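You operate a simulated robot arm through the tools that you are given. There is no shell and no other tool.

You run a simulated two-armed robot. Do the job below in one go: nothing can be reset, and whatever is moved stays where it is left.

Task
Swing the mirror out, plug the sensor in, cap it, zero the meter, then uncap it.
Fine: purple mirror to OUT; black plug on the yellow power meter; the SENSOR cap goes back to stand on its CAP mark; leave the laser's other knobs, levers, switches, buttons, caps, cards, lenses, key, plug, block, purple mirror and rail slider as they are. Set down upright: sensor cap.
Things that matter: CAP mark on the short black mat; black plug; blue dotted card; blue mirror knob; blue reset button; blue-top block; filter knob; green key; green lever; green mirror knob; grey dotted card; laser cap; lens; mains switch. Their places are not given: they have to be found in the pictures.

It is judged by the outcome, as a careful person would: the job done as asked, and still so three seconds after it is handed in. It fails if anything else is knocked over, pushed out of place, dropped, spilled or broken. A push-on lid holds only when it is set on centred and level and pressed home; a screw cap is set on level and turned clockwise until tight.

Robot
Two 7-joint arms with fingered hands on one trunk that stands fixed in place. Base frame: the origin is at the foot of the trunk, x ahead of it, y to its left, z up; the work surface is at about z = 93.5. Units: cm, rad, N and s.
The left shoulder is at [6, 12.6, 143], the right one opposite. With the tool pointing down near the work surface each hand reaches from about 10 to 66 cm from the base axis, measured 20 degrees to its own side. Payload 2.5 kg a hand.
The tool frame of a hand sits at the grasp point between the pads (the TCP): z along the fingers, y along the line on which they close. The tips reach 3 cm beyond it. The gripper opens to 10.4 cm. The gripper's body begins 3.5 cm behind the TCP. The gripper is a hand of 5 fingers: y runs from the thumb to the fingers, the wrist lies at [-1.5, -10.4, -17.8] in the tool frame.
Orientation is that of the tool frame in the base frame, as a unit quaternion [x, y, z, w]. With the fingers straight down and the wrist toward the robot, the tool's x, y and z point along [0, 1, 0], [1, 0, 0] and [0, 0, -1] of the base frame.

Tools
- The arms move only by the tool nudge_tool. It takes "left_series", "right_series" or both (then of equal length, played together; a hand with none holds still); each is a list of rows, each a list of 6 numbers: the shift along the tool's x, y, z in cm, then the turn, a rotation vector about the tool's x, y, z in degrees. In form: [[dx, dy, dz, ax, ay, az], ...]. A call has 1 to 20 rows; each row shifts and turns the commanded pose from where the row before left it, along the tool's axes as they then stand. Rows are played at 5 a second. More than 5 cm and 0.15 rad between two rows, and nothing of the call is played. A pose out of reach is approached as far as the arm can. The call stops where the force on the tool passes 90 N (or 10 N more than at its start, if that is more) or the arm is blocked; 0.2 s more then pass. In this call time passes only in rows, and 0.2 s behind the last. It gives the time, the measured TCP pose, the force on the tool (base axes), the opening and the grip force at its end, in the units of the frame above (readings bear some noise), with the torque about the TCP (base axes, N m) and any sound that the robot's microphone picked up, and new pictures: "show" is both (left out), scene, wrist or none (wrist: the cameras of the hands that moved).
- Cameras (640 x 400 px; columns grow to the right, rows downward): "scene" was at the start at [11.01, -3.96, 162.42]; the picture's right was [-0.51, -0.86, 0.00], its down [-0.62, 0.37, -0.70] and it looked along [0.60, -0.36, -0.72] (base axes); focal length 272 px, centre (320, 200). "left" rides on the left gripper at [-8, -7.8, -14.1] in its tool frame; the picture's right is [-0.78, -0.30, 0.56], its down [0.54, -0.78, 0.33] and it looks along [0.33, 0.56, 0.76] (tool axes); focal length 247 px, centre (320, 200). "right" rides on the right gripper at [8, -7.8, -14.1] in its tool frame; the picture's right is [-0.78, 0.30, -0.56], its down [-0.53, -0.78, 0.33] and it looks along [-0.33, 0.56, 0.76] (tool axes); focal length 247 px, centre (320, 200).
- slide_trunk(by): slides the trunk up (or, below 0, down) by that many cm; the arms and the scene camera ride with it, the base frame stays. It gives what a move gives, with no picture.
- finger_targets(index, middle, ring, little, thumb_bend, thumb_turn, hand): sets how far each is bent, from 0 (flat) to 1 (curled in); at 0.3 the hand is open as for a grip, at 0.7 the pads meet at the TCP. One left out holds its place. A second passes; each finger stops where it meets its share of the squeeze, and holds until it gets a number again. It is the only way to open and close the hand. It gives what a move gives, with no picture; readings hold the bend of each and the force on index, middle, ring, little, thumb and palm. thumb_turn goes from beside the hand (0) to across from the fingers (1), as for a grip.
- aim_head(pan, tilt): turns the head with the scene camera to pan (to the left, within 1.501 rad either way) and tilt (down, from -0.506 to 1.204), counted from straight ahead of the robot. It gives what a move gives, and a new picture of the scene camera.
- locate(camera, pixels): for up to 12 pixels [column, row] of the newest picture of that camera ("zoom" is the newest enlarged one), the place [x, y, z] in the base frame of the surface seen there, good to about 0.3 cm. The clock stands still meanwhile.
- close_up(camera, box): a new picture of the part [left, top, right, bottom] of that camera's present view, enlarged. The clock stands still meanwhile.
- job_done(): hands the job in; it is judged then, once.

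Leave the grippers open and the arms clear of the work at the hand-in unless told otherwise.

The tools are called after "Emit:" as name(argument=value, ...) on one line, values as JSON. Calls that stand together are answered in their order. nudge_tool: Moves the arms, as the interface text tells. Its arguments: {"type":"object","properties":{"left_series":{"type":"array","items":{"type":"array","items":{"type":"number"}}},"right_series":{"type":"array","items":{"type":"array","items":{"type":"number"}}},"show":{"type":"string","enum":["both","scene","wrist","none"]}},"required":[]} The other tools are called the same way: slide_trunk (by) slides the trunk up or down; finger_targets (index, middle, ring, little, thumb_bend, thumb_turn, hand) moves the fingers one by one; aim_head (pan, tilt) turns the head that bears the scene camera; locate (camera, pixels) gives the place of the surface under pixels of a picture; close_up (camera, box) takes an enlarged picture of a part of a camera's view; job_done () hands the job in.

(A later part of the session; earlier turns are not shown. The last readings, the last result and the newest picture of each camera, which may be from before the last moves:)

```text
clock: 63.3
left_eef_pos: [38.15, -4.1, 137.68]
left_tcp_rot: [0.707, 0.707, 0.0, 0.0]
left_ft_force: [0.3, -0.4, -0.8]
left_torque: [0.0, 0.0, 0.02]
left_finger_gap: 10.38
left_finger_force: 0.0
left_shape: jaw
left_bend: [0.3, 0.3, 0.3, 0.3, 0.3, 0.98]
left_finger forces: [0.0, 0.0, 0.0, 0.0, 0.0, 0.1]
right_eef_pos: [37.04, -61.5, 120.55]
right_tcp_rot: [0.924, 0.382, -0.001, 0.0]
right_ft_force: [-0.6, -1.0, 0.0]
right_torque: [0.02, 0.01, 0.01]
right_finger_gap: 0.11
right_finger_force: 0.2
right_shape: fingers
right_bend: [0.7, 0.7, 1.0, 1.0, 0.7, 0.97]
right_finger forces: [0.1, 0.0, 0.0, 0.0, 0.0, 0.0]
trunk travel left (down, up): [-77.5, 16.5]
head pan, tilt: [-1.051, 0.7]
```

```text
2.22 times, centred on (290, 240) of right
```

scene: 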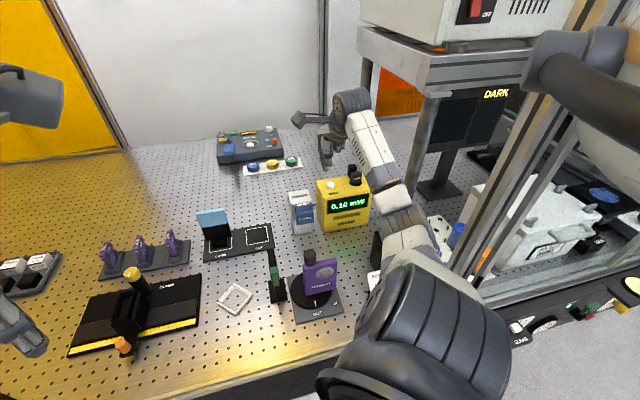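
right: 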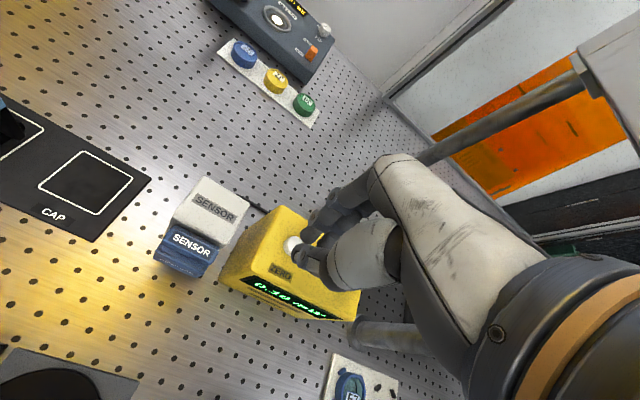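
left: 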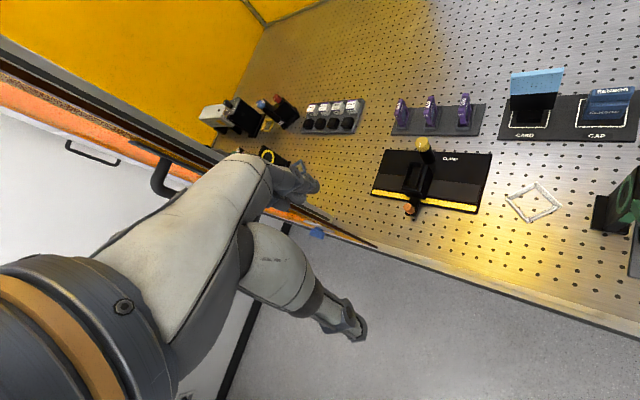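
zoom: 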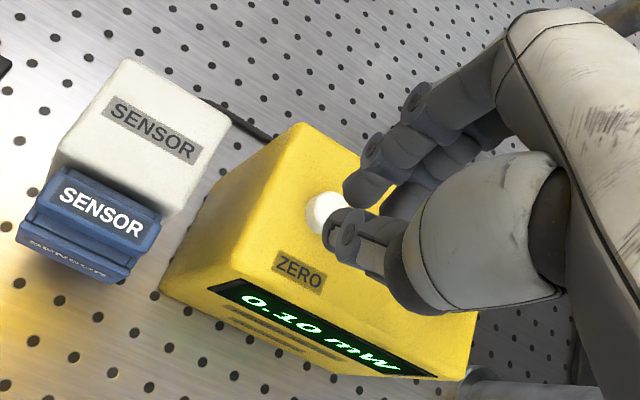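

Button top centre is at about (37.9,-65.15,109.75). I'll bring the thumb tip above it (TCP s≈73.5, t≈-19.3) and come down to z≈114.3.

Emit:
nudge_tool(right_series=[[-1, 1.9, 1, 0, 0, 0], [-1, 1.9, 1, 0, 0, 0], [0, 0, 2, 0, 0, 0], [0, 0, 2, 0, 0, 0]], show="both")

Emit:
close_up(camera="right", box=[230, 180, 370, 320])

Emit:
locate(camera="zoom", pixels=[[320, 200]])

```text
clock: 64.3
left_eef_pos: [38.08, -4.11, 137.74]
left_tcp_rot: [0.707, 0.708, 0.0, 0.0]
left_ft_force: [-0.2, 0.1, -0.4]
left_torque: [0.02, 0.0, 0.01]
left_finger_gap: 10.34
left_finger_force: 0.0
left_shape: jaw
left_bend: [0.3, 0.3, 0.3, 0.3, 0.3, 0.98]
left_finger forces: [0.0, 0.0, 0.1, 0.1, 0.0, 0.0]
right_eef_pos: [38.19, -65.78, 114.69]
right_tcp_rot: [0.924, 0.382, 0.001, 0.001]
right_ft_force: [-0.3, -0.1, 0.1]
right_torque: [-0.02, 0.02, -0.02]
right_finger_gap: 0.13
right_finger_force: 0.1
right_shape: fingers
right_bend: [0.7, 0.7, 1.0, 1.0, 0.7, 0.97]
right_finger forces: [0.0, 0.0, 0.0, 0.1, 0.1, 0.0]
trunk travel left (down, up): [-77.5, 16.5]
head pan, tilt: [-1.051, 0.7]
```

scene: 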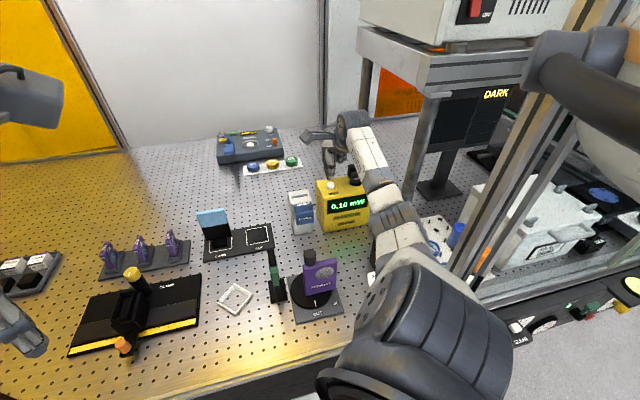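
right: 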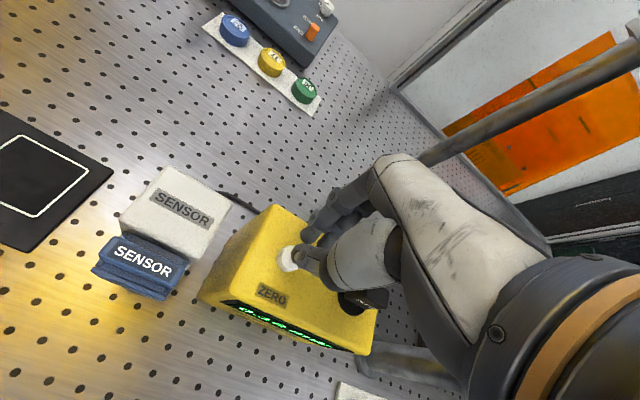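

```text
2.86 times, centred on (300, 250) of right
```

zoom: 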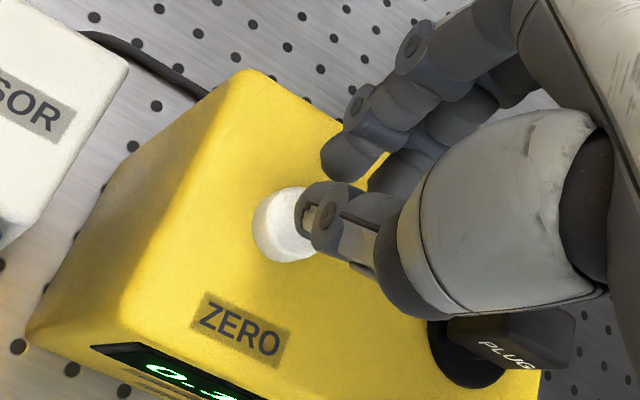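

```text
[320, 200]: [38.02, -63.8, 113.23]
```

Measuring the thumb tip relative to the button in this close view.

Emit:
locate(camera="zoom", pixels=[[300, 200], [303, 225], [308, 240], [275, 220], [262, 225], [285, 195], [290, 255], [330, 175], [340, 180], [375, 190]])

```text
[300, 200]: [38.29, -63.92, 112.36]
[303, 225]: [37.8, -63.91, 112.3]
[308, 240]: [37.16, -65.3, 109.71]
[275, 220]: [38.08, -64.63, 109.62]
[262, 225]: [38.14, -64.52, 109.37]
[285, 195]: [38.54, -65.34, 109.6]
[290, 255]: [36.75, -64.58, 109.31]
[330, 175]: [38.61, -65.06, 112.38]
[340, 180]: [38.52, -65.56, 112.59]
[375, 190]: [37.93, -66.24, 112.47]
```

The thumb tip is centred over the button within about 0.2. I'll lower to just above it, then press in small steps.

Emit:
nudge_tool(right_series=[[0, 0.1, 1, 0, 0, 0], [0, 0, 0.8, 0, 0, 0], [0, 0, 0.2, 0, 0, 0]], show="none")

Emit:
nudge_tool(right_series=[[0, 0, 0.2, 0, 0, 0]], show="none")

```text
clock: 65.1
left_eef_pos: [38.2, -4.0, 137.52]
left_tcp_rot: [0.706, 0.708, 0.0, -0.001]
left_ft_force: [0.3, -0.1, 0.1]
left_torque: [0.0, 0.03, -0.02]
left_finger_gap: 10.36
left_finger_force: 0.1
left_shape: jaw
left_bend: [0.3, 0.3, 0.3, 0.3, 0.3, 0.98]
left_finger forces: [0.0, 0.0, 0.0, 0.0, 0.0, 0.0]
right_eef_pos: [38.1, -65.87, 112.83]
right_tcp_rot: [0.924, 0.383, 0.0, 0.0]
right_ft_force: [0.4, 0.3, 0.3]
right_torque: [-0.02, 0.03, 0.02]
right_finger_gap: 0.13
right_finger_force: 0.1
right_shape: fingers
right_bend: [0.7, 0.7, 1.0, 1.0, 0.7, 0.97]
right_finger forces: [0.1, 0.1, 0.1, 0.1, 0.0, 0.0]
trunk travel left (down, up): [-77.5, 16.5]
head pan, tilt: [-1.051, 0.7]
```

```text
clock: 65.5
left_eef_pos: [38.12, -4.09, 137.61]
left_tcp_rot: [0.706, 0.708, 0.0, 0.0]
left_ft_force: [-0.1, 0.0, -0.4]
left_torque: [0.05, -0.02, -0.01]
left_finger_gap: 10.37
left_finger_force: 0.1
left_shape: jaw
left_bend: [0.3, 0.3, 0.3, 0.3, 0.3, 0.98]
left_finger forces: [0.0, 0.0, 0.0, 0.0, 0.0, 0.0]
right_eef_pos: [38.23, -65.73, 112.73]
right_tcp_rot: [0.924, 0.382, -0.001, 0.0]
right_ft_force: [-0.2, 0.5, 0.0]
right_torque: [0.04, -0.03, -0.02]
right_finger_gap: 0.1
right_finger_force: 0.3
right_shape: fingers
right_bend: [0.7, 0.7, 1.0, 1.0, 0.7, 0.97]
right_finger forces: [0.0, 0.0, 0.0, 0.1, 0.1, 0.0]
trunk travel left (down, up): [-77.5, 16.5]
head pan, tilt: [-1.051, 0.7]
```

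Just about to touch (z=112.7). I'll press further in 0.2 steps and read after each.

Emit:
nudge_tool(right_series=[[0, 0, 0.2, 0, 0, 0]], show="none")

Emit:
nudge_tool(right_series=[[0, 0, 0.2, 0, 0, 0]], show="scene")

Emit:
close_up(camera="scene", box=[290, 160, 380, 240])

```text
clock: 65.9
left_eef_pos: [38.18, -4.03, 137.73]
left_tcp_rot: [0.706, 0.708, 0.0, 0.001]
left_ft_force: [0.2, -0.3, -0.7]
left_torque: [-0.01, -0.02, -0.03]
left_finger_gap: 10.34
left_finger_force: 0.0
left_shape: jaw
left_bend: [0.3, 0.3, 0.3, 0.3, 0.3, 0.98]
left_finger forces: [0.0, 0.0, 0.0, 0.1, 0.0, 0.0]
right_eef_pos: [38.01, -65.87, 112.54]
right_tcp_rot: [0.924, 0.383, 0.0, 0.0]
right_ft_force: [-0.1, 0.3, 0.2]
right_torque: [0.03, 0.0, -0.02]
right_finger_gap: 0.11
right_finger_force: 0.3
right_shape: fingers
right_bend: [0.7, 0.7, 1.0, 1.0, 0.7, 0.97]
right_finger forces: [0.0, 0.0, 0.0, 0.0, 1.0, 0.0]
trunk travel left (down, up): [-77.5, 16.5]
head pan, tilt: [-1.051, 0.7]
```

```text
clock: 66.3
left_eef_pos: [38.21, -3.97, 137.63]
left_tcp_rot: [0.707, 0.708, 0.0, 0.0]
left_ft_force: [0.1, 0.5, 0.3]
left_torque: [-0.01, -0.03, 0.02]
left_finger_gap: 10.37
left_finger_force: 0.1
left_shape: jaw
left_bend: [0.3, 0.3, 0.3, 0.3, 0.3, 0.98]
left_finger forces: [0.0, 0.0, 0.1, 0.0, 0.0, 0.1]
right_eef_pos: [38.13, -65.91, 112.29]
right_tcp_rot: [0.924, 0.382, 0.0, 0.0]
right_ft_force: [-1.1, 0.2, 1.4]
right_torque: [0.02, 0.02, 0.02]
right_finger_gap: 0.13
right_finger_force: 0.8
right_shape: fingers
right_bend: [0.7, 0.7, 1.0, 1.0, 0.7, 0.98]
right_finger forces: [0.0, 0.0, 0.0, 0.0, 1.7, 0.1]
trunk travel left (down, up): [-77.5, 16.5]
head pan, tilt: [-1.051, 0.7]
heard: click
```

scene: 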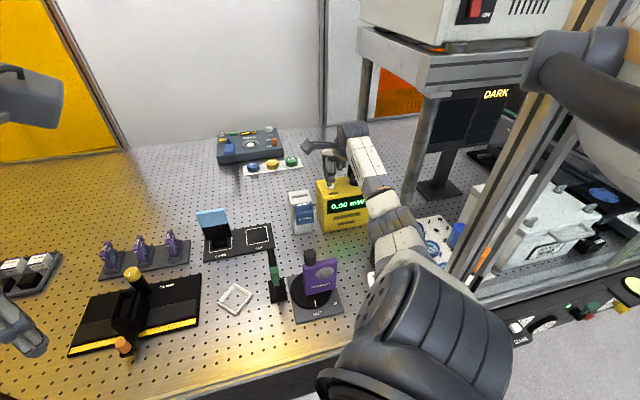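

```text
5.00 times, centred on (335, 200) of scene
```

zoom: 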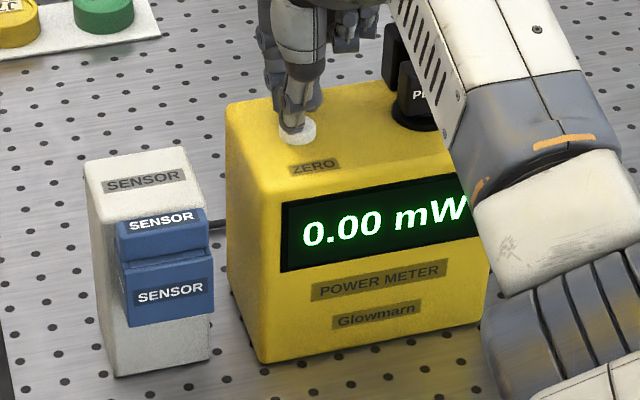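

A click, and the display now reads "0.00 mW", so the meter is zeroed. I'll lift straight off the button so it isn't pressed again.

Emit:
nudge_tool(right_series=[[0, 0, -1, 0, 0, 0], [0, 0, -3, 0, 0, 0], [0, 0, -4, 0, 0, 0], [2.3, -1.3, 0, 0, 0, 0], [2.3, -1.3, 0, 0, 0, 0], [2.3, -1.3, 0, 0, 0, 0], [2.3, -1.3, 0, 0, 0, 0]], show="both")

Emit:
finger_targets(hand="right", index=0.3, middle=0.3, thumb_bend=0.3)

Emit:
close_up(camera="right", box=[200, 150, 380, 330])

Emit:
close_up(camera="scene", box=[280, 180, 380, 240])

```text
clock: 67.9
left_eef_pos: [38.26, -3.97, 137.59]
left_tcp_rot: [0.707, 0.707, 0.0, 0.0]
left_ft_force: [-0.1, 0.7, 0.5]
left_torque: [0.02, -0.01, 0.01]
left_finger_gap: 10.37
left_finger_force: 0.1
left_shape: jaw
left_bend: [0.3, 0.3, 0.3, 0.3, 0.3, 0.98]
left_finger forces: [0.0, 0.0, 0.1, 0.0, 0.0, 0.0]
right_eef_pos: [41.05, -55.51, 120.46]
right_tcp_rot: [0.924, 0.382, 0.0, 0.0]
right_ft_force: [0.2, -0.3, 1.1]
right_torque: [-0.03, 0.02, 0.01]
right_finger_gap: 0.11
right_finger_force: 0.1
right_shape: fingers
right_bend: [0.7, 0.7, 1.0, 1.0, 0.7, 0.98]
right_finger forces: [0.1, 0.0, 0.0, 0.0, 0.0, 0.1]
trunk travel left (down, up): [-77.5, 16.5]
head pan, tilt: [-1.051, 0.7]
```

scene: 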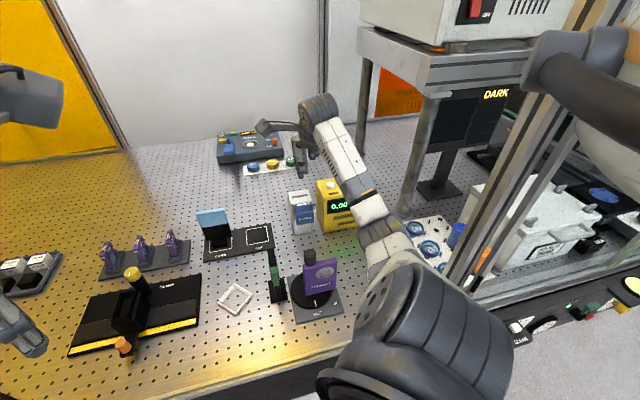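
right: 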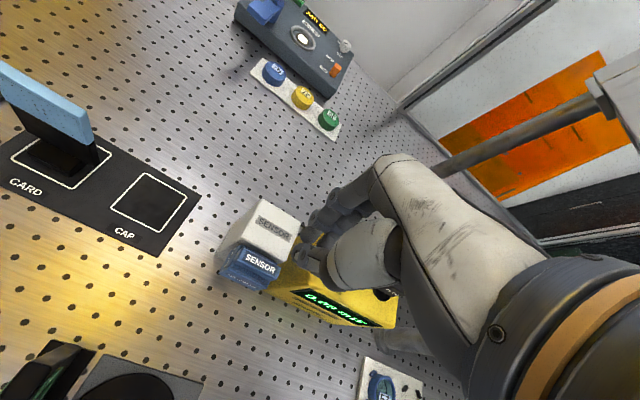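

```text
clock: 68.9
left_eef_pos: [38.24, -3.97, 137.53]
left_tcp_rot: [0.706, 0.708, 0.0, 0.001]
left_ft_force: [-0.7, -0.1, -0.4]
left_torque: [0.02, -0.03, 0.02]
left_finger_gap: 10.37
left_finger_force: 0.1
left_shape: jaw
left_bend: [0.3, 0.3, 0.3, 0.3, 0.3, 0.98]
left_finger forces: [0.1, 0.1, 0.1, 0.0, 0.0, 0.0]
right_eef_pos: [40.9, -55.54, 120.46]
right_tcp_rot: [0.924, 0.383, 0.0, 0.0]
right_ft_force: [0.0, 0.5, 0.4]
right_torque: [0.0, 0.01, 0.03]
right_finger_gap: 10.27
right_finger_force: 0.0
right_shape: fingers
right_bend: [0.3, 0.3, 1.0, 1.0, 0.3, 0.98]
right_finger forces: [0.0, 0.0, 0.0, 0.0, 0.1, 0.1]
trunk travel left (down, up): [-77.5, 16.5]
head pan, tilt: [-1.051, 0.7]
```

```text
2.22 times, centred on (290, 240) of right
```

zoom: 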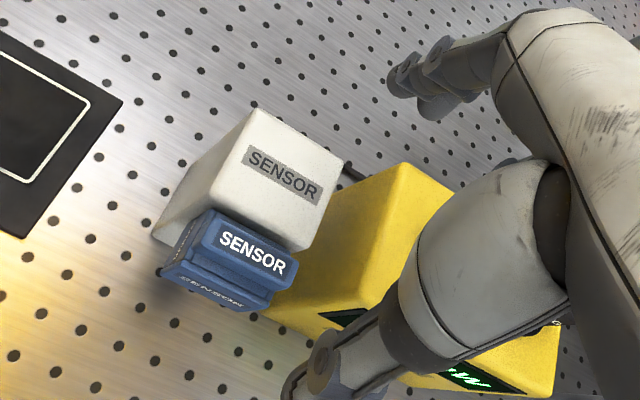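

```text
6.40 times, centred on (330, 210) of scene
```

zoom: 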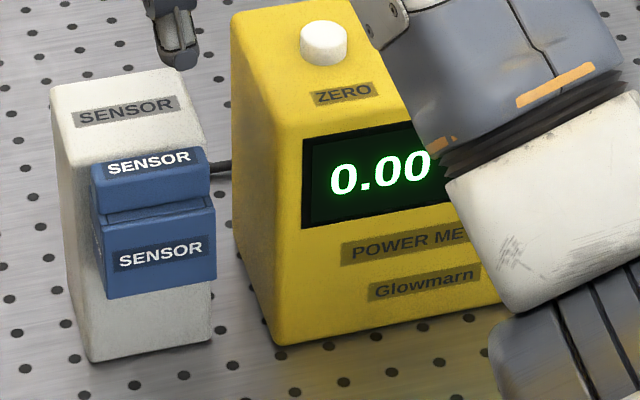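

The display shows 0.00 with the cap on. Now for uncapping: I'll measure the tab precisely from above.

Emit:
close_up(camera="right", box=[205, 195, 305, 285])

Emit:
locate(camera="zoom", pixels=[[320, 200]])

```text
4.44 times, centred on (255, 240) of right
```

zoom: 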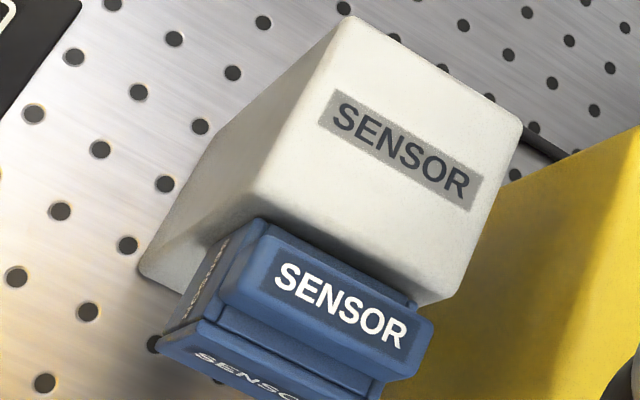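

```text
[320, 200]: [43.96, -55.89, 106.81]
```

Emit:
locate(camera="zoom", pixels=[[268, 232], [430, 318], [408, 372], [228, 290], [335, 300], [256, 222], [405, 298], [348, 20], [515, 120], [262, 195], [440, 295], [250, 240]])

Emit:
close_up(camera="scene", box=[280, 180, 330, 240])

Emit:
locate(camera="zoom", pixels=[[253, 360], [367, 338], [268, 248], [372, 224], [273, 298], [373, 274], [310, 158], [256, 180], [362, 156], [258, 205], [366, 182], [368, 150]])

```text
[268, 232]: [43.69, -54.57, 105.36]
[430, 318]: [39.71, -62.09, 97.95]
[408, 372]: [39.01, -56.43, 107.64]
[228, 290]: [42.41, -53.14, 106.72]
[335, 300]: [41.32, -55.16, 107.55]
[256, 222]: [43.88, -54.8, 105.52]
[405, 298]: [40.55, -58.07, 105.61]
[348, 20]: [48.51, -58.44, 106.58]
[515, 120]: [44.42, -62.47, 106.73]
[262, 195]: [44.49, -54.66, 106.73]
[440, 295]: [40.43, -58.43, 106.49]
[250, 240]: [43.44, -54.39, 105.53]
```

```text
6.67 times, centred on (305, 210) of scene
```

zoom: 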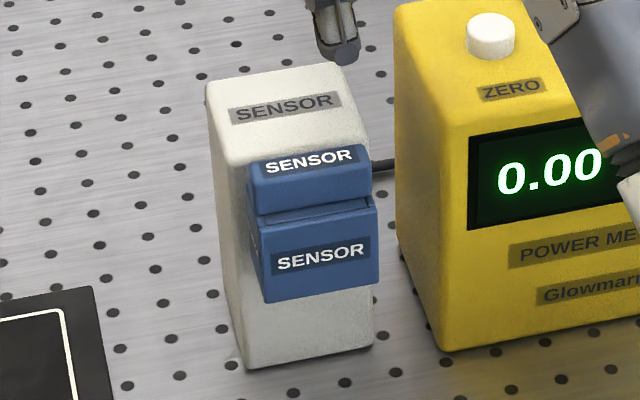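

```text
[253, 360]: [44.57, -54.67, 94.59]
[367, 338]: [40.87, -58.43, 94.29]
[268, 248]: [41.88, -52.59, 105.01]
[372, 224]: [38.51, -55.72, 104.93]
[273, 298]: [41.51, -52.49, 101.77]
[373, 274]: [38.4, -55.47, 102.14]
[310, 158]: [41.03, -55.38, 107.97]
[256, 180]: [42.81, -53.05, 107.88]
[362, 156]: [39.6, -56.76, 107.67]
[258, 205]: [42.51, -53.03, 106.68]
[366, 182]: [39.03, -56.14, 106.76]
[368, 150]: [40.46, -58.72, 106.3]
```

Cap: tab s≈67.5–68.8 (centre 68.15), t≈-10.0, tab top z≈107.75. Sensor top is z≈106.75, face s=70.0. I'll descend with the hand open to TCP z≈109.9, so the index and middle tips pass just above the sensor's top.

Emit:
nudge_tool(right_series=[[0.25, 0, 3, 0, 0, 0], [0, 0, 3, 0, 0, 0], [0, 0, 2.5, 0, 0, 0], [0, 0, 1.2, 0, 0, 0]], show="both")

Emit:
close_up(camera="right", box=[230, 150, 400, 320])

Emit:
close_up(camera="scene", box=[270, 160, 370, 240])

```text
clock: 69.9
left_eef_pos: [38.2, -4.09, 137.68]
left_tcp_rot: [0.707, 0.708, 0.0, 0.0]
left_ft_force: [0.3, 0.2, 0.0]
left_torque: [0.02, -0.02, -0.02]
left_finger_gap: 10.37
left_finger_force: 0.1
left_shape: jaw
left_bend: [0.3, 0.3, 0.3, 0.3, 0.3, 0.98]
left_finger forces: [0.0, 0.0, 0.0, 0.1, 0.1, 0.0]
right_eef_pos: [41.19, -55.37, 110.56]
right_tcp_rot: [0.924, 0.383, 0.001, 0.0]
right_ft_force: [0.1, 0.4, -0.2]
right_torque: [-0.02, 0.02, 0.01]
right_finger_gap: 10.27
right_finger_force: 0.0
right_shape: fingers
right_bend: [0.3, 0.3, 1.0, 1.0, 0.3, 0.98]
right_finger forces: [0.0, 0.0, 0.0, 0.0, 0.1, 0.0]
trunk travel left (down, up): [-77.5, 16.5]
head pan, tilt: [-1.051, 0.7]
```

scene: 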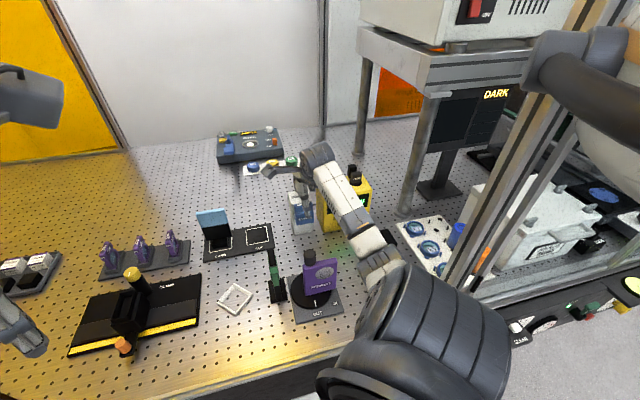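
right: 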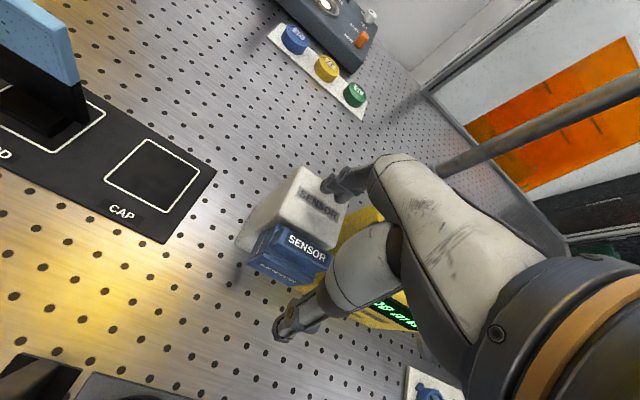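

```text
2.35 times, centred on (315, 235) of right
```

zoom: 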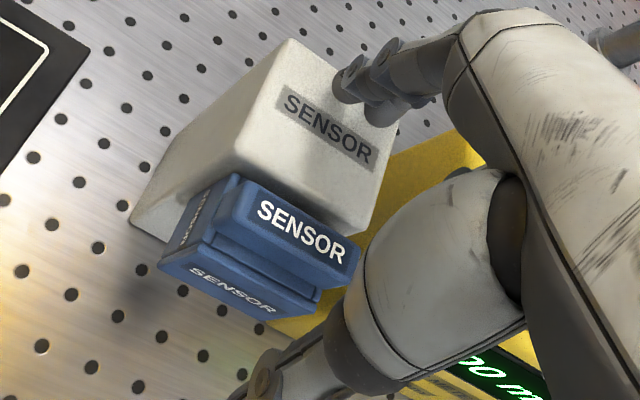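

```text
5.00 times, centred on (320, 200) of scene
```

zoom: 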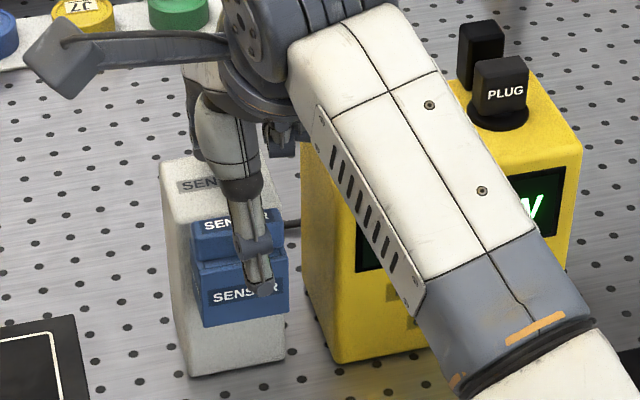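

Centred (s=68.28, t=-10.03). I'll lower the last 0.6 and close thumb, index and middle on the tab's upper part.

Emit:
nudge_tool(right_series=[[0, -0.1, 0.6, 0, 0, 0], [0, 0, 0, 0, 0, 0]], show="none")

Emit:
finger_targets(hand="right", index=0.7, middle=0.7, thumb_bend=0.7)

Emit:
close_up(camera="right", box=[230, 150, 400, 320])

Emit:
close_up(camera="scene", box=[280, 170, 350, 240])

```text
clock: 70.5
left_eef_pos: [38.14, -4.11, 137.54]
left_tcp_rot: [0.707, 0.708, 0.0, 0.0]
left_ft_force: [-0.3, -0.3, 0.6]
left_torque: [-0.01, 0.02, -0.01]
left_finger_gap: 10.37
left_finger_force: 0.0
left_shape: jaw
left_bend: [0.3, 0.3, 0.3, 0.3, 0.3, 0.98]
left_finger forces: [0.1, 0.0, 0.1, 0.1, 0.0, 0.0]
right_eef_pos: [41.1, -55.31, 109.97]
right_tcp_rot: [0.924, 0.383, 0.0, 0.0]
right_ft_force: [-0.1, 0.1, 0.1]
right_torque: [-0.03, -0.01, -0.02]
right_finger_gap: 10.3
right_finger_force: 0.0
right_shape: fingers
right_bend: [0.3, 0.3, 1.0, 1.0, 0.3, 0.98]
right_finger forces: [0.0, 0.1, 0.0, 0.0, 0.0, 0.0]
trunk travel left (down, up): [-77.5, 16.5]
head pan, tilt: [-1.051, 0.7]
```

```text
clock: 71.5
left_eef_pos: [38.13, -3.98, 137.49]
left_tcp_rot: [0.706, 0.708, 0.001, 0.001]
left_ft_force: [0.1, -0.5, -1.0]
left_torque: [0.01, 0.01, 0.02]
left_finger_gap: 10.36
left_finger_force: 0.0
left_shape: jaw
left_bend: [0.3, 0.3, 0.3, 0.3, 0.3, 0.98]
left_finger forces: [0.0, 0.0, 0.1, 0.0, 0.0, 0.0]
right_eef_pos: [41.02, -55.32, 109.9]
right_tcp_rot: [0.924, 0.383, 0.0, 0.0]
right_ft_force: [0.7, -0.4, 0.3]
right_torque: [0.02, 0.02, 0.03]
right_finger_gap: 1.21
right_finger_force: 4.6
right_shape: fingers
right_bend: [0.66, 0.68, 1.0, 1.0, 0.66, 0.97]
right_finger forces: [2.8, 1.8, 0.0, 0.1, 4.7, 0.1]
trunk travel left (down, up): [-77.5, 16.5]
head pan, tilt: [-1.051, 0.7]
```

```text
2.35 times, centred on (315, 235) of right
```

zoom: 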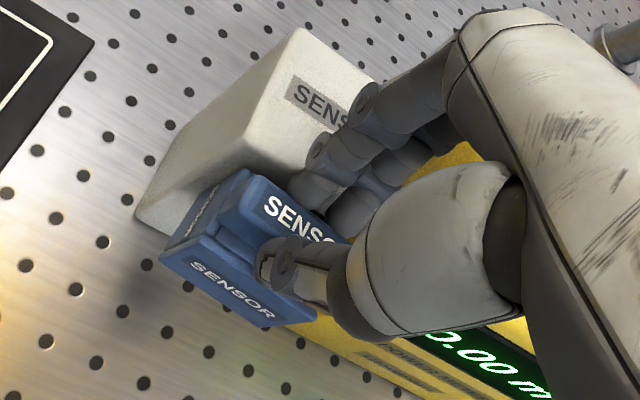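

```text
5.71 times, centred on (315, 205) of scene
```

zoom: 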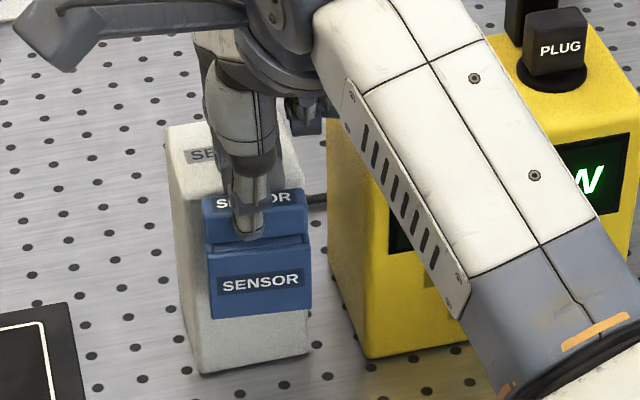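

The tab is held (gap 1.21, thumb 4.7 N). I'll ease the cap outward in small steps, 0.8 in all, watching the force.

Emit:
nudge_tool(right_series=[[0, -0.2, 0, 0, 0, 0], [0, -0.2, 0, 0, 0, 0]], show="none")

Emit:
nudge_tool(right_series=[[0, -0.2, 0, 0, 0, 0], [0, -0.2, 0, 0, 0, 0]], show="none")

Emit:
close_up(camera="right", box=[230, 150, 400, 320])

Emit:
close_up(camera="scene", box=[280, 170, 350, 240])

```text
clock: 72.1
left_eef_pos: [38.14, -4.02, 137.55]
left_tcp_rot: [0.707, 0.707, 0.0, 0.0]
left_ft_force: [-0.2, -0.1, -0.2]
left_torque: [0.04, 0.01, 0.01]
left_finger_gap: 10.37
left_finger_force: 0.1
left_shape: jaw
left_bend: [0.3, 0.3, 0.3, 0.3, 0.3, 0.98]
left_finger forces: [0.0, 0.1, 0.0, 0.1, 0.0, 0.1]
right_eef_pos: [40.81, -54.95, 109.94]
right_tcp_rot: [0.924, 0.383, 0.0, 0.0]
right_ft_force: [1.1, -0.2, 0.7]
right_torque: [0.01, 0.0, -0.03]
right_finger_gap: 1.25
right_finger_force: 4.6
right_shape: fingers
right_bend: [0.66, 0.68, 1.0, 1.0, 0.66, 0.97]
right_finger forces: [3.2, 1.5, 0.0, 0.0, 4.5, 0.0]
trunk travel left (down, up): [-77.5, 16.5]
head pan, tilt: [-1.051, 0.7]
```

```text
clock: 72.7
left_eef_pos: [38.03, -4.0, 137.5]
left_tcp_rot: [0.707, 0.708, 0.0, 0.0]
left_ft_force: [0.3, 0.6, 0.0]
left_torque: [-0.02, 0.04, 0.03]
left_finger_gap: 10.36
left_finger_force: 0.2
left_shape: jaw
left_bend: [0.3, 0.3, 0.3, 0.3, 0.3, 0.98]
left_finger forces: [0.1, 0.0, 0.0, 0.0, 0.0, 0.1]
right_eef_pos: [40.43, -54.84, 109.96]
right_tcp_rot: [0.924, 0.383, 0.0, 0.0]
right_ft_force: [0.7, -0.5, 0.7]
right_torque: [0.0, -0.03, 0.01]
right_finger_gap: 1.23
right_finger_force: 4.9
right_shape: fingers
right_bend: [0.66, 0.68, 1.0, 1.0, 0.66, 0.97]
right_finger forces: [3.2, 1.5, 0.0, 0.0, 4.5, 0.1]
trunk travel left (down, up): [-77.5, 16.5]
head pan, tilt: [-1.051, 0.7]
```

```text
2.35 times, centred on (315, 235) of right
```

zoom: 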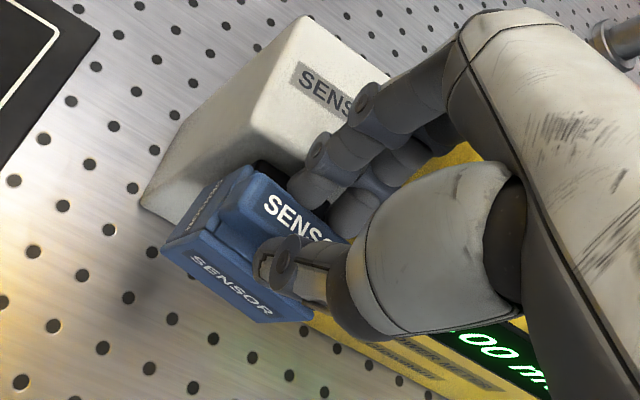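

```text
5.71 times, centred on (315, 205) of scene
```

zoom: 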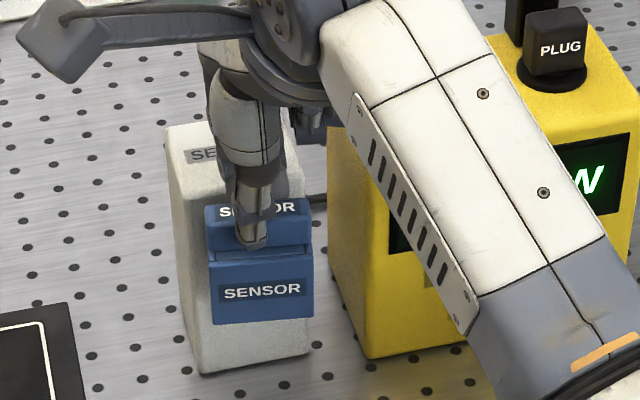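

The cap slides out with almost no force and stays steady in the grip. I'll keep pulling slowly.

Emit:
nudge_tool(right_series=[[0, -0.3, -0.05, 0, 0, 0], [0, -0.3, -0.05, 0, 0, 0], [0, -0.3, -0.05, 0, 0, 0], [0, -0.3, 0, 0, 0, 0]], show="none")

Emit:
close_up(camera="right", box=[230, 150, 400, 320])

Emit:
close_up(camera="scene", box=[280, 170, 350, 240])

```text
clock: 73.7
left_eef_pos: [38.13, -4.0, 137.6]
left_tcp_rot: [0.706, 0.708, -0.001, 0.0]
left_ft_force: [0.1, -0.4, -0.1]
left_torque: [-0.03, -0.01, 0.04]
left_finger_gap: 10.35
left_finger_force: 0.0
left_shape: jaw
left_bend: [0.3, 0.3, 0.3, 0.3, 0.3, 0.98]
left_finger forces: [0.0, 0.0, 0.1, 0.0, 0.0, 0.1]
right_eef_pos: [39.67, -54.0, 110.17]
right_tcp_rot: [0.924, 0.383, -0.001, 0.0]
right_ft_force: [-0.4, -1.5, 0.2]
right_torque: [-0.01, -0.02, 0.01]
right_finger_gap: 1.23
right_finger_force: 5.0
right_shape: fingers
right_bend: [0.66, 0.68, 1.0, 1.0, 0.66, 0.97]
right_finger forces: [2.9, 1.5, 0.0, 0.1, 4.5, 0.0]
trunk travel left (down, up): [-77.5, 16.5]
head pan, tilt: [-1.051, 0.7]
```

```text
2.35 times, centred on (315, 235) of right
```

zoom: 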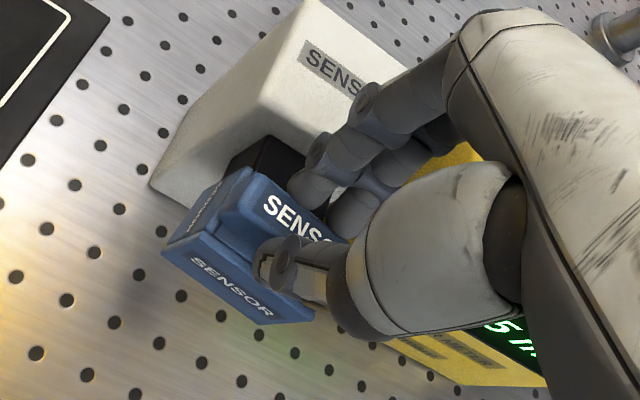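

```text
5.71 times, centred on (315, 205) of scene
```

zoom: 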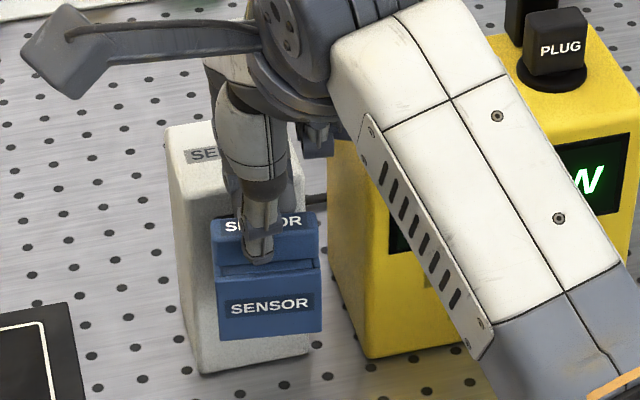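

The display is already changing to 0.05 as the cap comes off. I'll pull the rest of the way out, then lift.

Emit:
nudge_tool(right_series=[[0, -0.3, 0, 0, 0, 0], [0, -0.4, 0, 0, 0, 0], [0, -0.5, 0, 0, 0, 0], [0, -0.6, 0, 0, 0, 0], [0, -0.8, 0, 0, 0, 0], [0, -1, 0, 0, 0, 0]], show="wrist")

Emit:
close_up(camera="right", box=[230, 150, 400, 320])

Emit:
close_up(camera="scene", box=[280, 170, 350, 250])

```text
clock: 75.1
left_eef_pos: [38.12, -4.0, 137.43]
left_tcp_rot: [0.707, 0.707, 0.0, 0.0]
left_ft_force: [0.3, 0.1, 0.0]
left_torque: [0.0, -0.02, -0.02]
left_finger_gap: 10.35
left_finger_force: 0.1
left_shape: jaw
left_bend: [0.3, 0.3, 0.3, 0.3, 0.3, 0.98]
left_finger forces: [0.1, 0.1, 0.0, 0.1, 0.0, 0.0]
right_eef_pos: [37.02, -51.41, 110.15]
right_tcp_rot: [0.924, 0.382, 0.0, -0.001]
right_ft_force: [0.1, 0.1, 0.7]
right_torque: [0.02, -0.01, 0.0]
right_finger_gap: 1.26
right_finger_force: 4.5
right_shape: fingers
right_bend: [0.66, 0.68, 1.0, 1.0, 0.66, 0.97]
right_finger forces: [3.0, 1.5, 0.0, 0.1, 4.5, 0.1]
trunk travel left (down, up): [-77.5, 16.5]
head pan, tilt: [-1.051, 0.7]
```

right: 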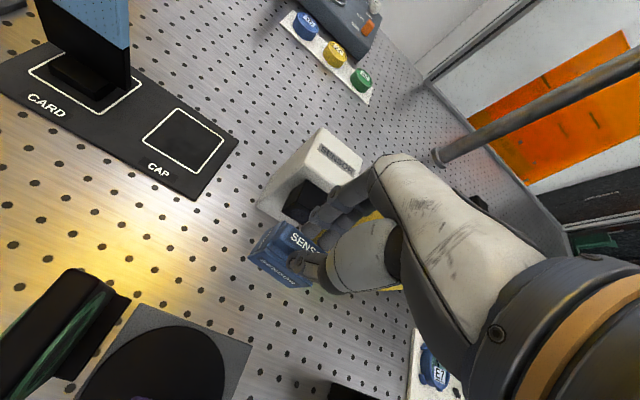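

```text
2.35 times, centred on (315, 235) of right
```

zoom: 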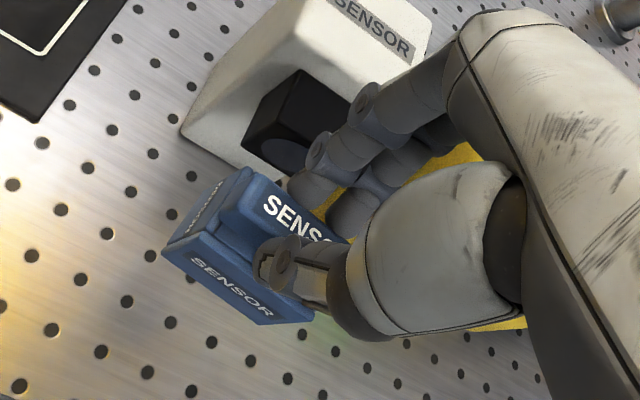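

```text
5.00 times, centred on (315, 210) of scene
```

zoom: 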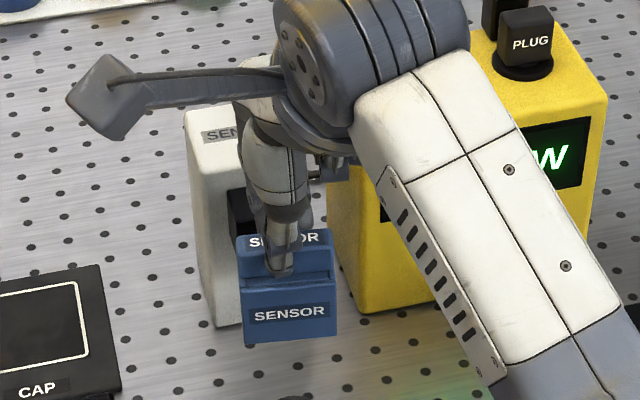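

The cap is off and held steadily. I'll lift 2, carry it back along +tool x to the CAP mark's line, then out over the mark, turning the hand -6° to square the cap.

Emit:
nudge_tool(right_series=[[0, 0, -1, 0, 0, 0], [0, 0, -1, 0, 0, 0], [3.6, 0, 0, 0, 0, 0], [3.7, 0, 0, 0, 0, 0], [3.7, 0, 0, 0, 0, 0], [3.7, 0, 0, 0, 0, 0]], show="scene")

Emit:
nudge_tool(right_series=[[0, 2.5, 0, 0, 0, 0], [0, 2.5, 0, 0, 0, 0], [0, 2.5, 0, 0, 0, 0], [0, 2.5, 0, 0, 0, 0], [0, 0, 0, 0, 0, -6], [0, 0, 0, 0, 0, 0]], show="both")

Emit:
close_up(camera="right", box=[200, 150, 380, 330])

```text
clock: 76.5
left_eef_pos: [38.24, -4.02, 137.54]
left_tcp_rot: [0.707, 0.707, 0.0, 0.0]
left_ft_force: [1.4, 0.7, 0.1]
left_torque: [-0.03, -0.02, 0.02]
left_finger_gap: 10.35
left_finger_force: 0.0
left_shape: jaw
left_bend: [0.3, 0.3, 0.3, 0.3, 0.3, 0.98]
left_finger forces: [0.0, 0.1, 0.0, 0.1, 0.0, 0.0]
right_eef_pos: [47.6, -41.04, 112.09]
right_tcp_rot: [0.924, 0.381, 0.0, 0.0]
right_ft_force: [-0.6, 0.4, -1.0]
right_torque: [-0.01, -0.01, 0.01]
right_finger_gap: 1.24
right_finger_force: 3.8
right_shape: fingers
right_bend: [0.66, 0.68, 1.0, 1.0, 0.66, 0.97]
right_finger forces: [3.0, 1.4, 0.0, 0.0, 4.5, 0.0]
trunk travel left (down, up): [-77.5, 16.5]
head pan, tilt: [-1.051, 0.7]
```

scene: 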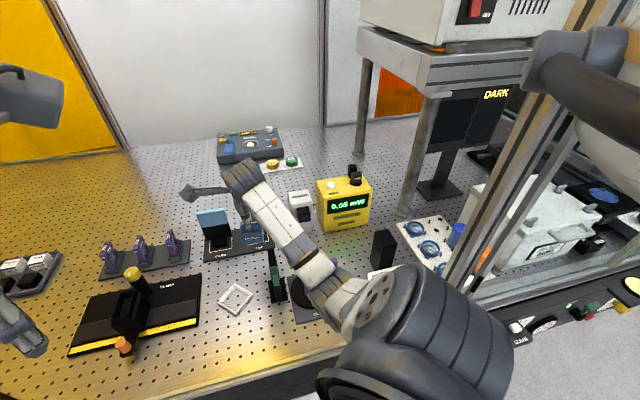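

```text
clock: 77.9
left_eef_pos: [38.24, -4.0, 137.56]
left_tcp_rot: [0.707, 0.707, 0.0, 0.0]
left_ft_force: [0.2, -1.1, 0.1]
left_torque: [0.0, 0.03, 0.02]
left_finger_gap: 10.35
left_finger_force: 0.0
left_shape: jaw
left_bend: [0.3, 0.3, 0.3, 0.3, 0.3, 0.98]
left_finger forces: [0.0, 0.0, 0.1, 0.1, 0.0, 0.0]
right_eef_pos: [54.67, -48.19, 112.17]
right_tcp_rot: [0.903, 0.43, 0.0, 0.0]
right_ft_force: [0.3, 0.5, -0.5]
right_torque: [0.02, 0.0, 0.03]
right_finger_gap: 1.21
right_finger_force: 5.0
right_shape: fingers
right_bend: [0.66, 0.68, 1.0, 1.0, 0.66, 0.97]
right_finger forces: [2.8, 1.6, 0.1, 0.0, 4.4, 0.1]
trunk travel left (down, up): [-77.5, 16.5]
head pan, tilt: [-1.051, 0.7]
```

scene: 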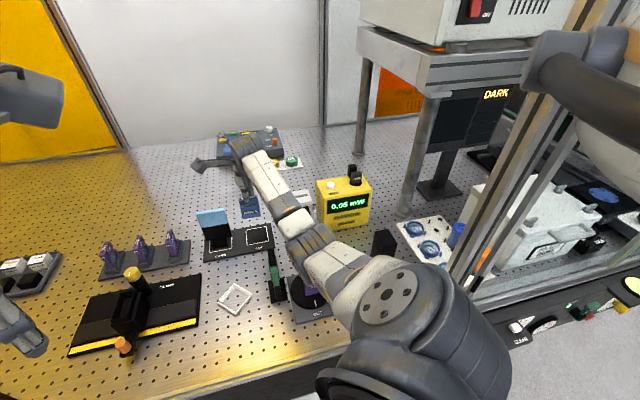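
right: 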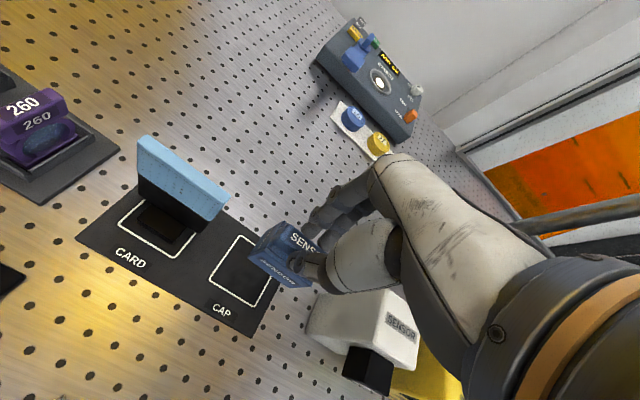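

```text
2.22 times, centred on (290, 240) of right
```

zoom: 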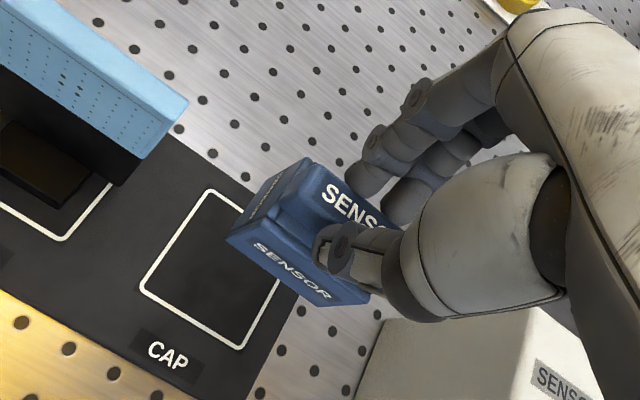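

The display shows 0.05 mW uncapped. The TCP is over the mark (s=72.73, t=4.58; mark centre 72.67, 4.6). I'll descend to about 2 above the mat and check alignment.

Emit:
nudge_tool(right_series=[[0, 0, 2.5, 0, 0, 0], [0, 0, 2.5, 0, 0, 0], [0, 0, 2.5, 0, 0, 0], [0, 0, 0, 0, 0, 0]], show="both")

Emit:
close_up(camera="right", box=[220, 170, 380, 330])

Emit:
close_up(camera="scene", box=[220, 180, 300, 270])

```text
clock: 78.9
left_eef_pos: [38.12, -4.06, 137.53]
left_tcp_rot: [0.706, 0.708, -0.001, 0.0]
left_ft_force: [-0.5, -0.4, -0.3]
left_torque: [0.04, 0.0, 0.02]
left_finger_gap: 10.36
left_finger_force: 0.0
left_shape: jaw
left_bend: [0.3, 0.3, 0.3, 0.3, 0.3, 0.98]
left_finger forces: [0.1, 0.0, 0.0, 0.0, 0.0, 0.1]
right_eef_pos: [54.68, -48.03, 104.65]
right_tcp_rot: [0.903, 0.43, 0.0, 0.0]
right_ft_force: [-0.5, 0.7, -1.0]
right_torque: [0.02, -0.03, 0.01]
right_finger_gap: 1.23
right_finger_force: 4.5
right_shape: fingers
right_bend: [0.66, 0.68, 1.0, 1.0, 0.66, 0.97]
right_finger forces: [3.0, 1.5, 0.0, 0.0, 4.4, 0.0]
trunk travel left (down, up): [-77.5, 16.5]
head pan, tilt: [-1.051, 0.7]
```

scene: 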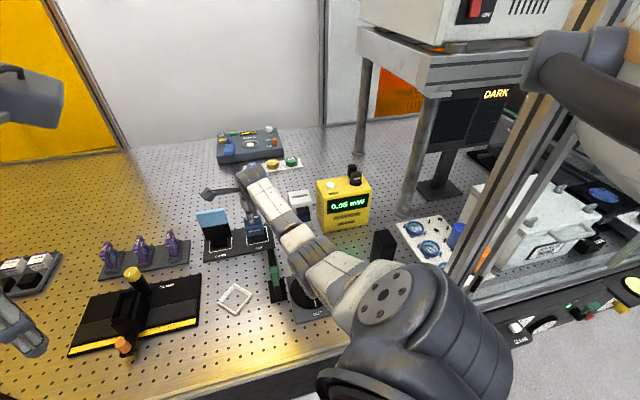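
right: 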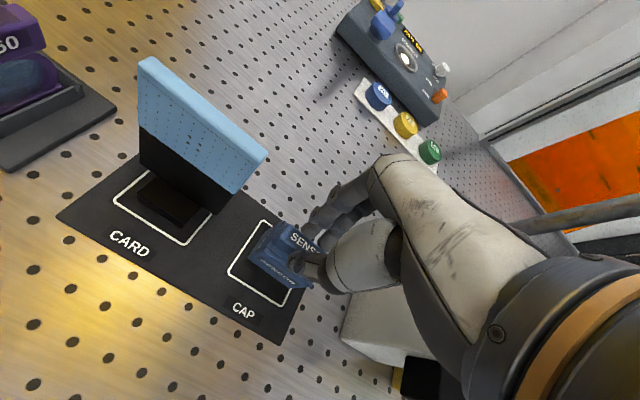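

```text
2.50 times, centred on (300, 250) of right
```

zoom: 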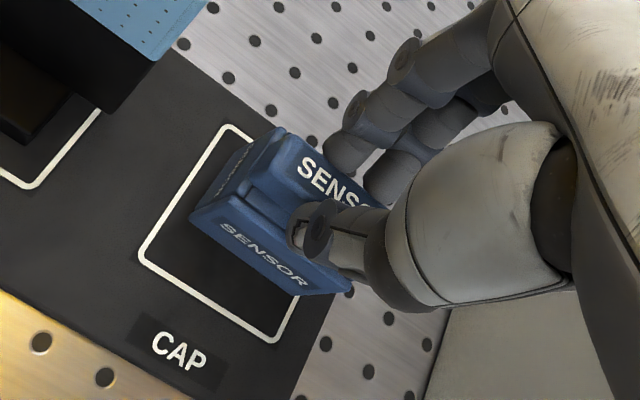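

```text
4.44 times, centred on (260, 225) of scene
```

zoom: 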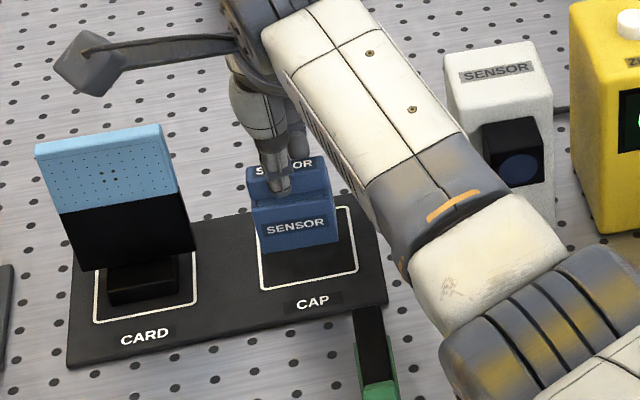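

The cap still looks about 5° turned relative to the mark. I'll turn -5° more and measure its corners against the mark.

Emit:
nudge_tool(right_series=[[0, 0, 0, 0, 0, -5], [0, 0, 0, 0, 0, 0]], show="wrist")

Emit:
close_up(camera="scene", box=[230, 195, 290, 260])

Emit:
locate(camera="zoom", pixels=[[320, 200]])

```text
clock: 79.5
left_eef_pos: [38.25, -4.05, 137.47]
left_tcp_rot: [0.706, 0.708, 0.0, -0.001]
left_ft_force: [-0.3, 0.6, 0.1]
left_torque: [0.01, -0.01, 0.0]
left_finger_gap: 10.36
left_finger_force: 0.1
left_shape: jaw
left_bend: [0.3, 0.3, 0.3, 0.3, 0.3, 0.98]
left_finger forces: [0.0, 0.0, 0.1, 0.0, 0.1, 0.0]
right_eef_pos: [54.67, -48.1, 104.62]
right_tcp_rot: [0.882, 0.471, -0.001, 0.0]
right_ft_force: [-0.8, -0.4, -1.1]
right_torque: [-0.02, -0.01, -0.01]
right_finger_gap: 1.24
right_finger_force: 4.4
right_shape: fingers
right_bend: [0.66, 0.68, 1.0, 1.0, 0.66, 0.97]
right_finger forces: [3.0, 1.4, 0.0, 0.1, 4.4, 0.1]
trunk travel left (down, up): [-77.5, 16.5]
head pan, tilt: [-1.051, 0.7]
```

right: 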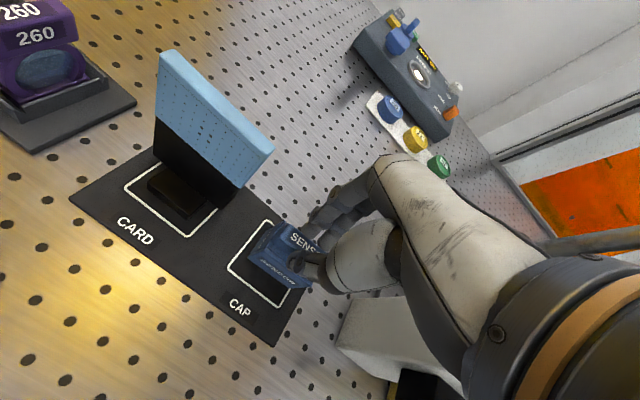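

```text
6.15 times, centred on (260, 228) of scene
```

zoom: 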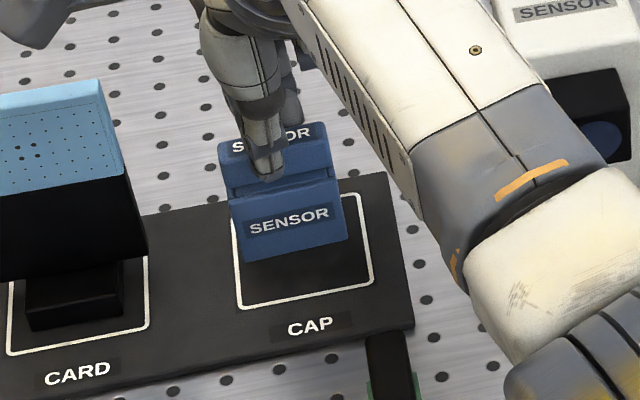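

```text
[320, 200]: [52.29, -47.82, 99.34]
```

The cap's bottom edge (slope -0.23) is now parallel to the mark's (-0.21). I'll measure the position.

Emit:
locate(camera="zoom", pixels=[[238, 212], [336, 190], [246, 256], [342, 235], [290, 248], [240, 306], [374, 280], [358, 195], [226, 160], [330, 150]])

Emit:
close_up(camera="right", box=[215, 200, 320, 320])

Emit:
locate(camera="zoom", pixels=[[320, 200]])

```text
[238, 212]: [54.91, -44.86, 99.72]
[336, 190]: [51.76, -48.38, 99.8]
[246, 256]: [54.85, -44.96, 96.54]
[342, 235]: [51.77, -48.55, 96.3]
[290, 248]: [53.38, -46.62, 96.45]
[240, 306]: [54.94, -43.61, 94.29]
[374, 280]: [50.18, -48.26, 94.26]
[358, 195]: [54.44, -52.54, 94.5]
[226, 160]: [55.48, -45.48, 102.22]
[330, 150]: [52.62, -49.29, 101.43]
```

```text
3.33 times, centred on (268, 260) of right
```

zoom: 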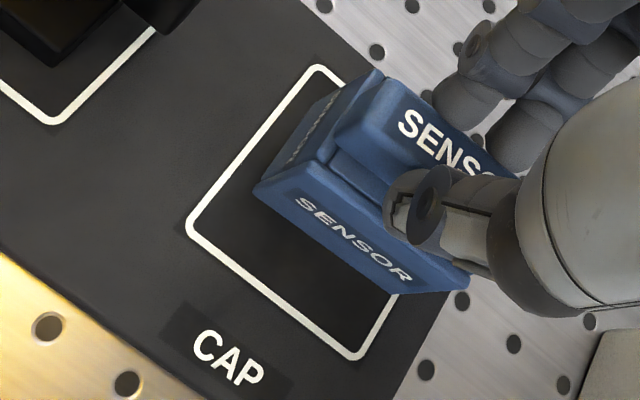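

```text
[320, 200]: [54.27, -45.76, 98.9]
```

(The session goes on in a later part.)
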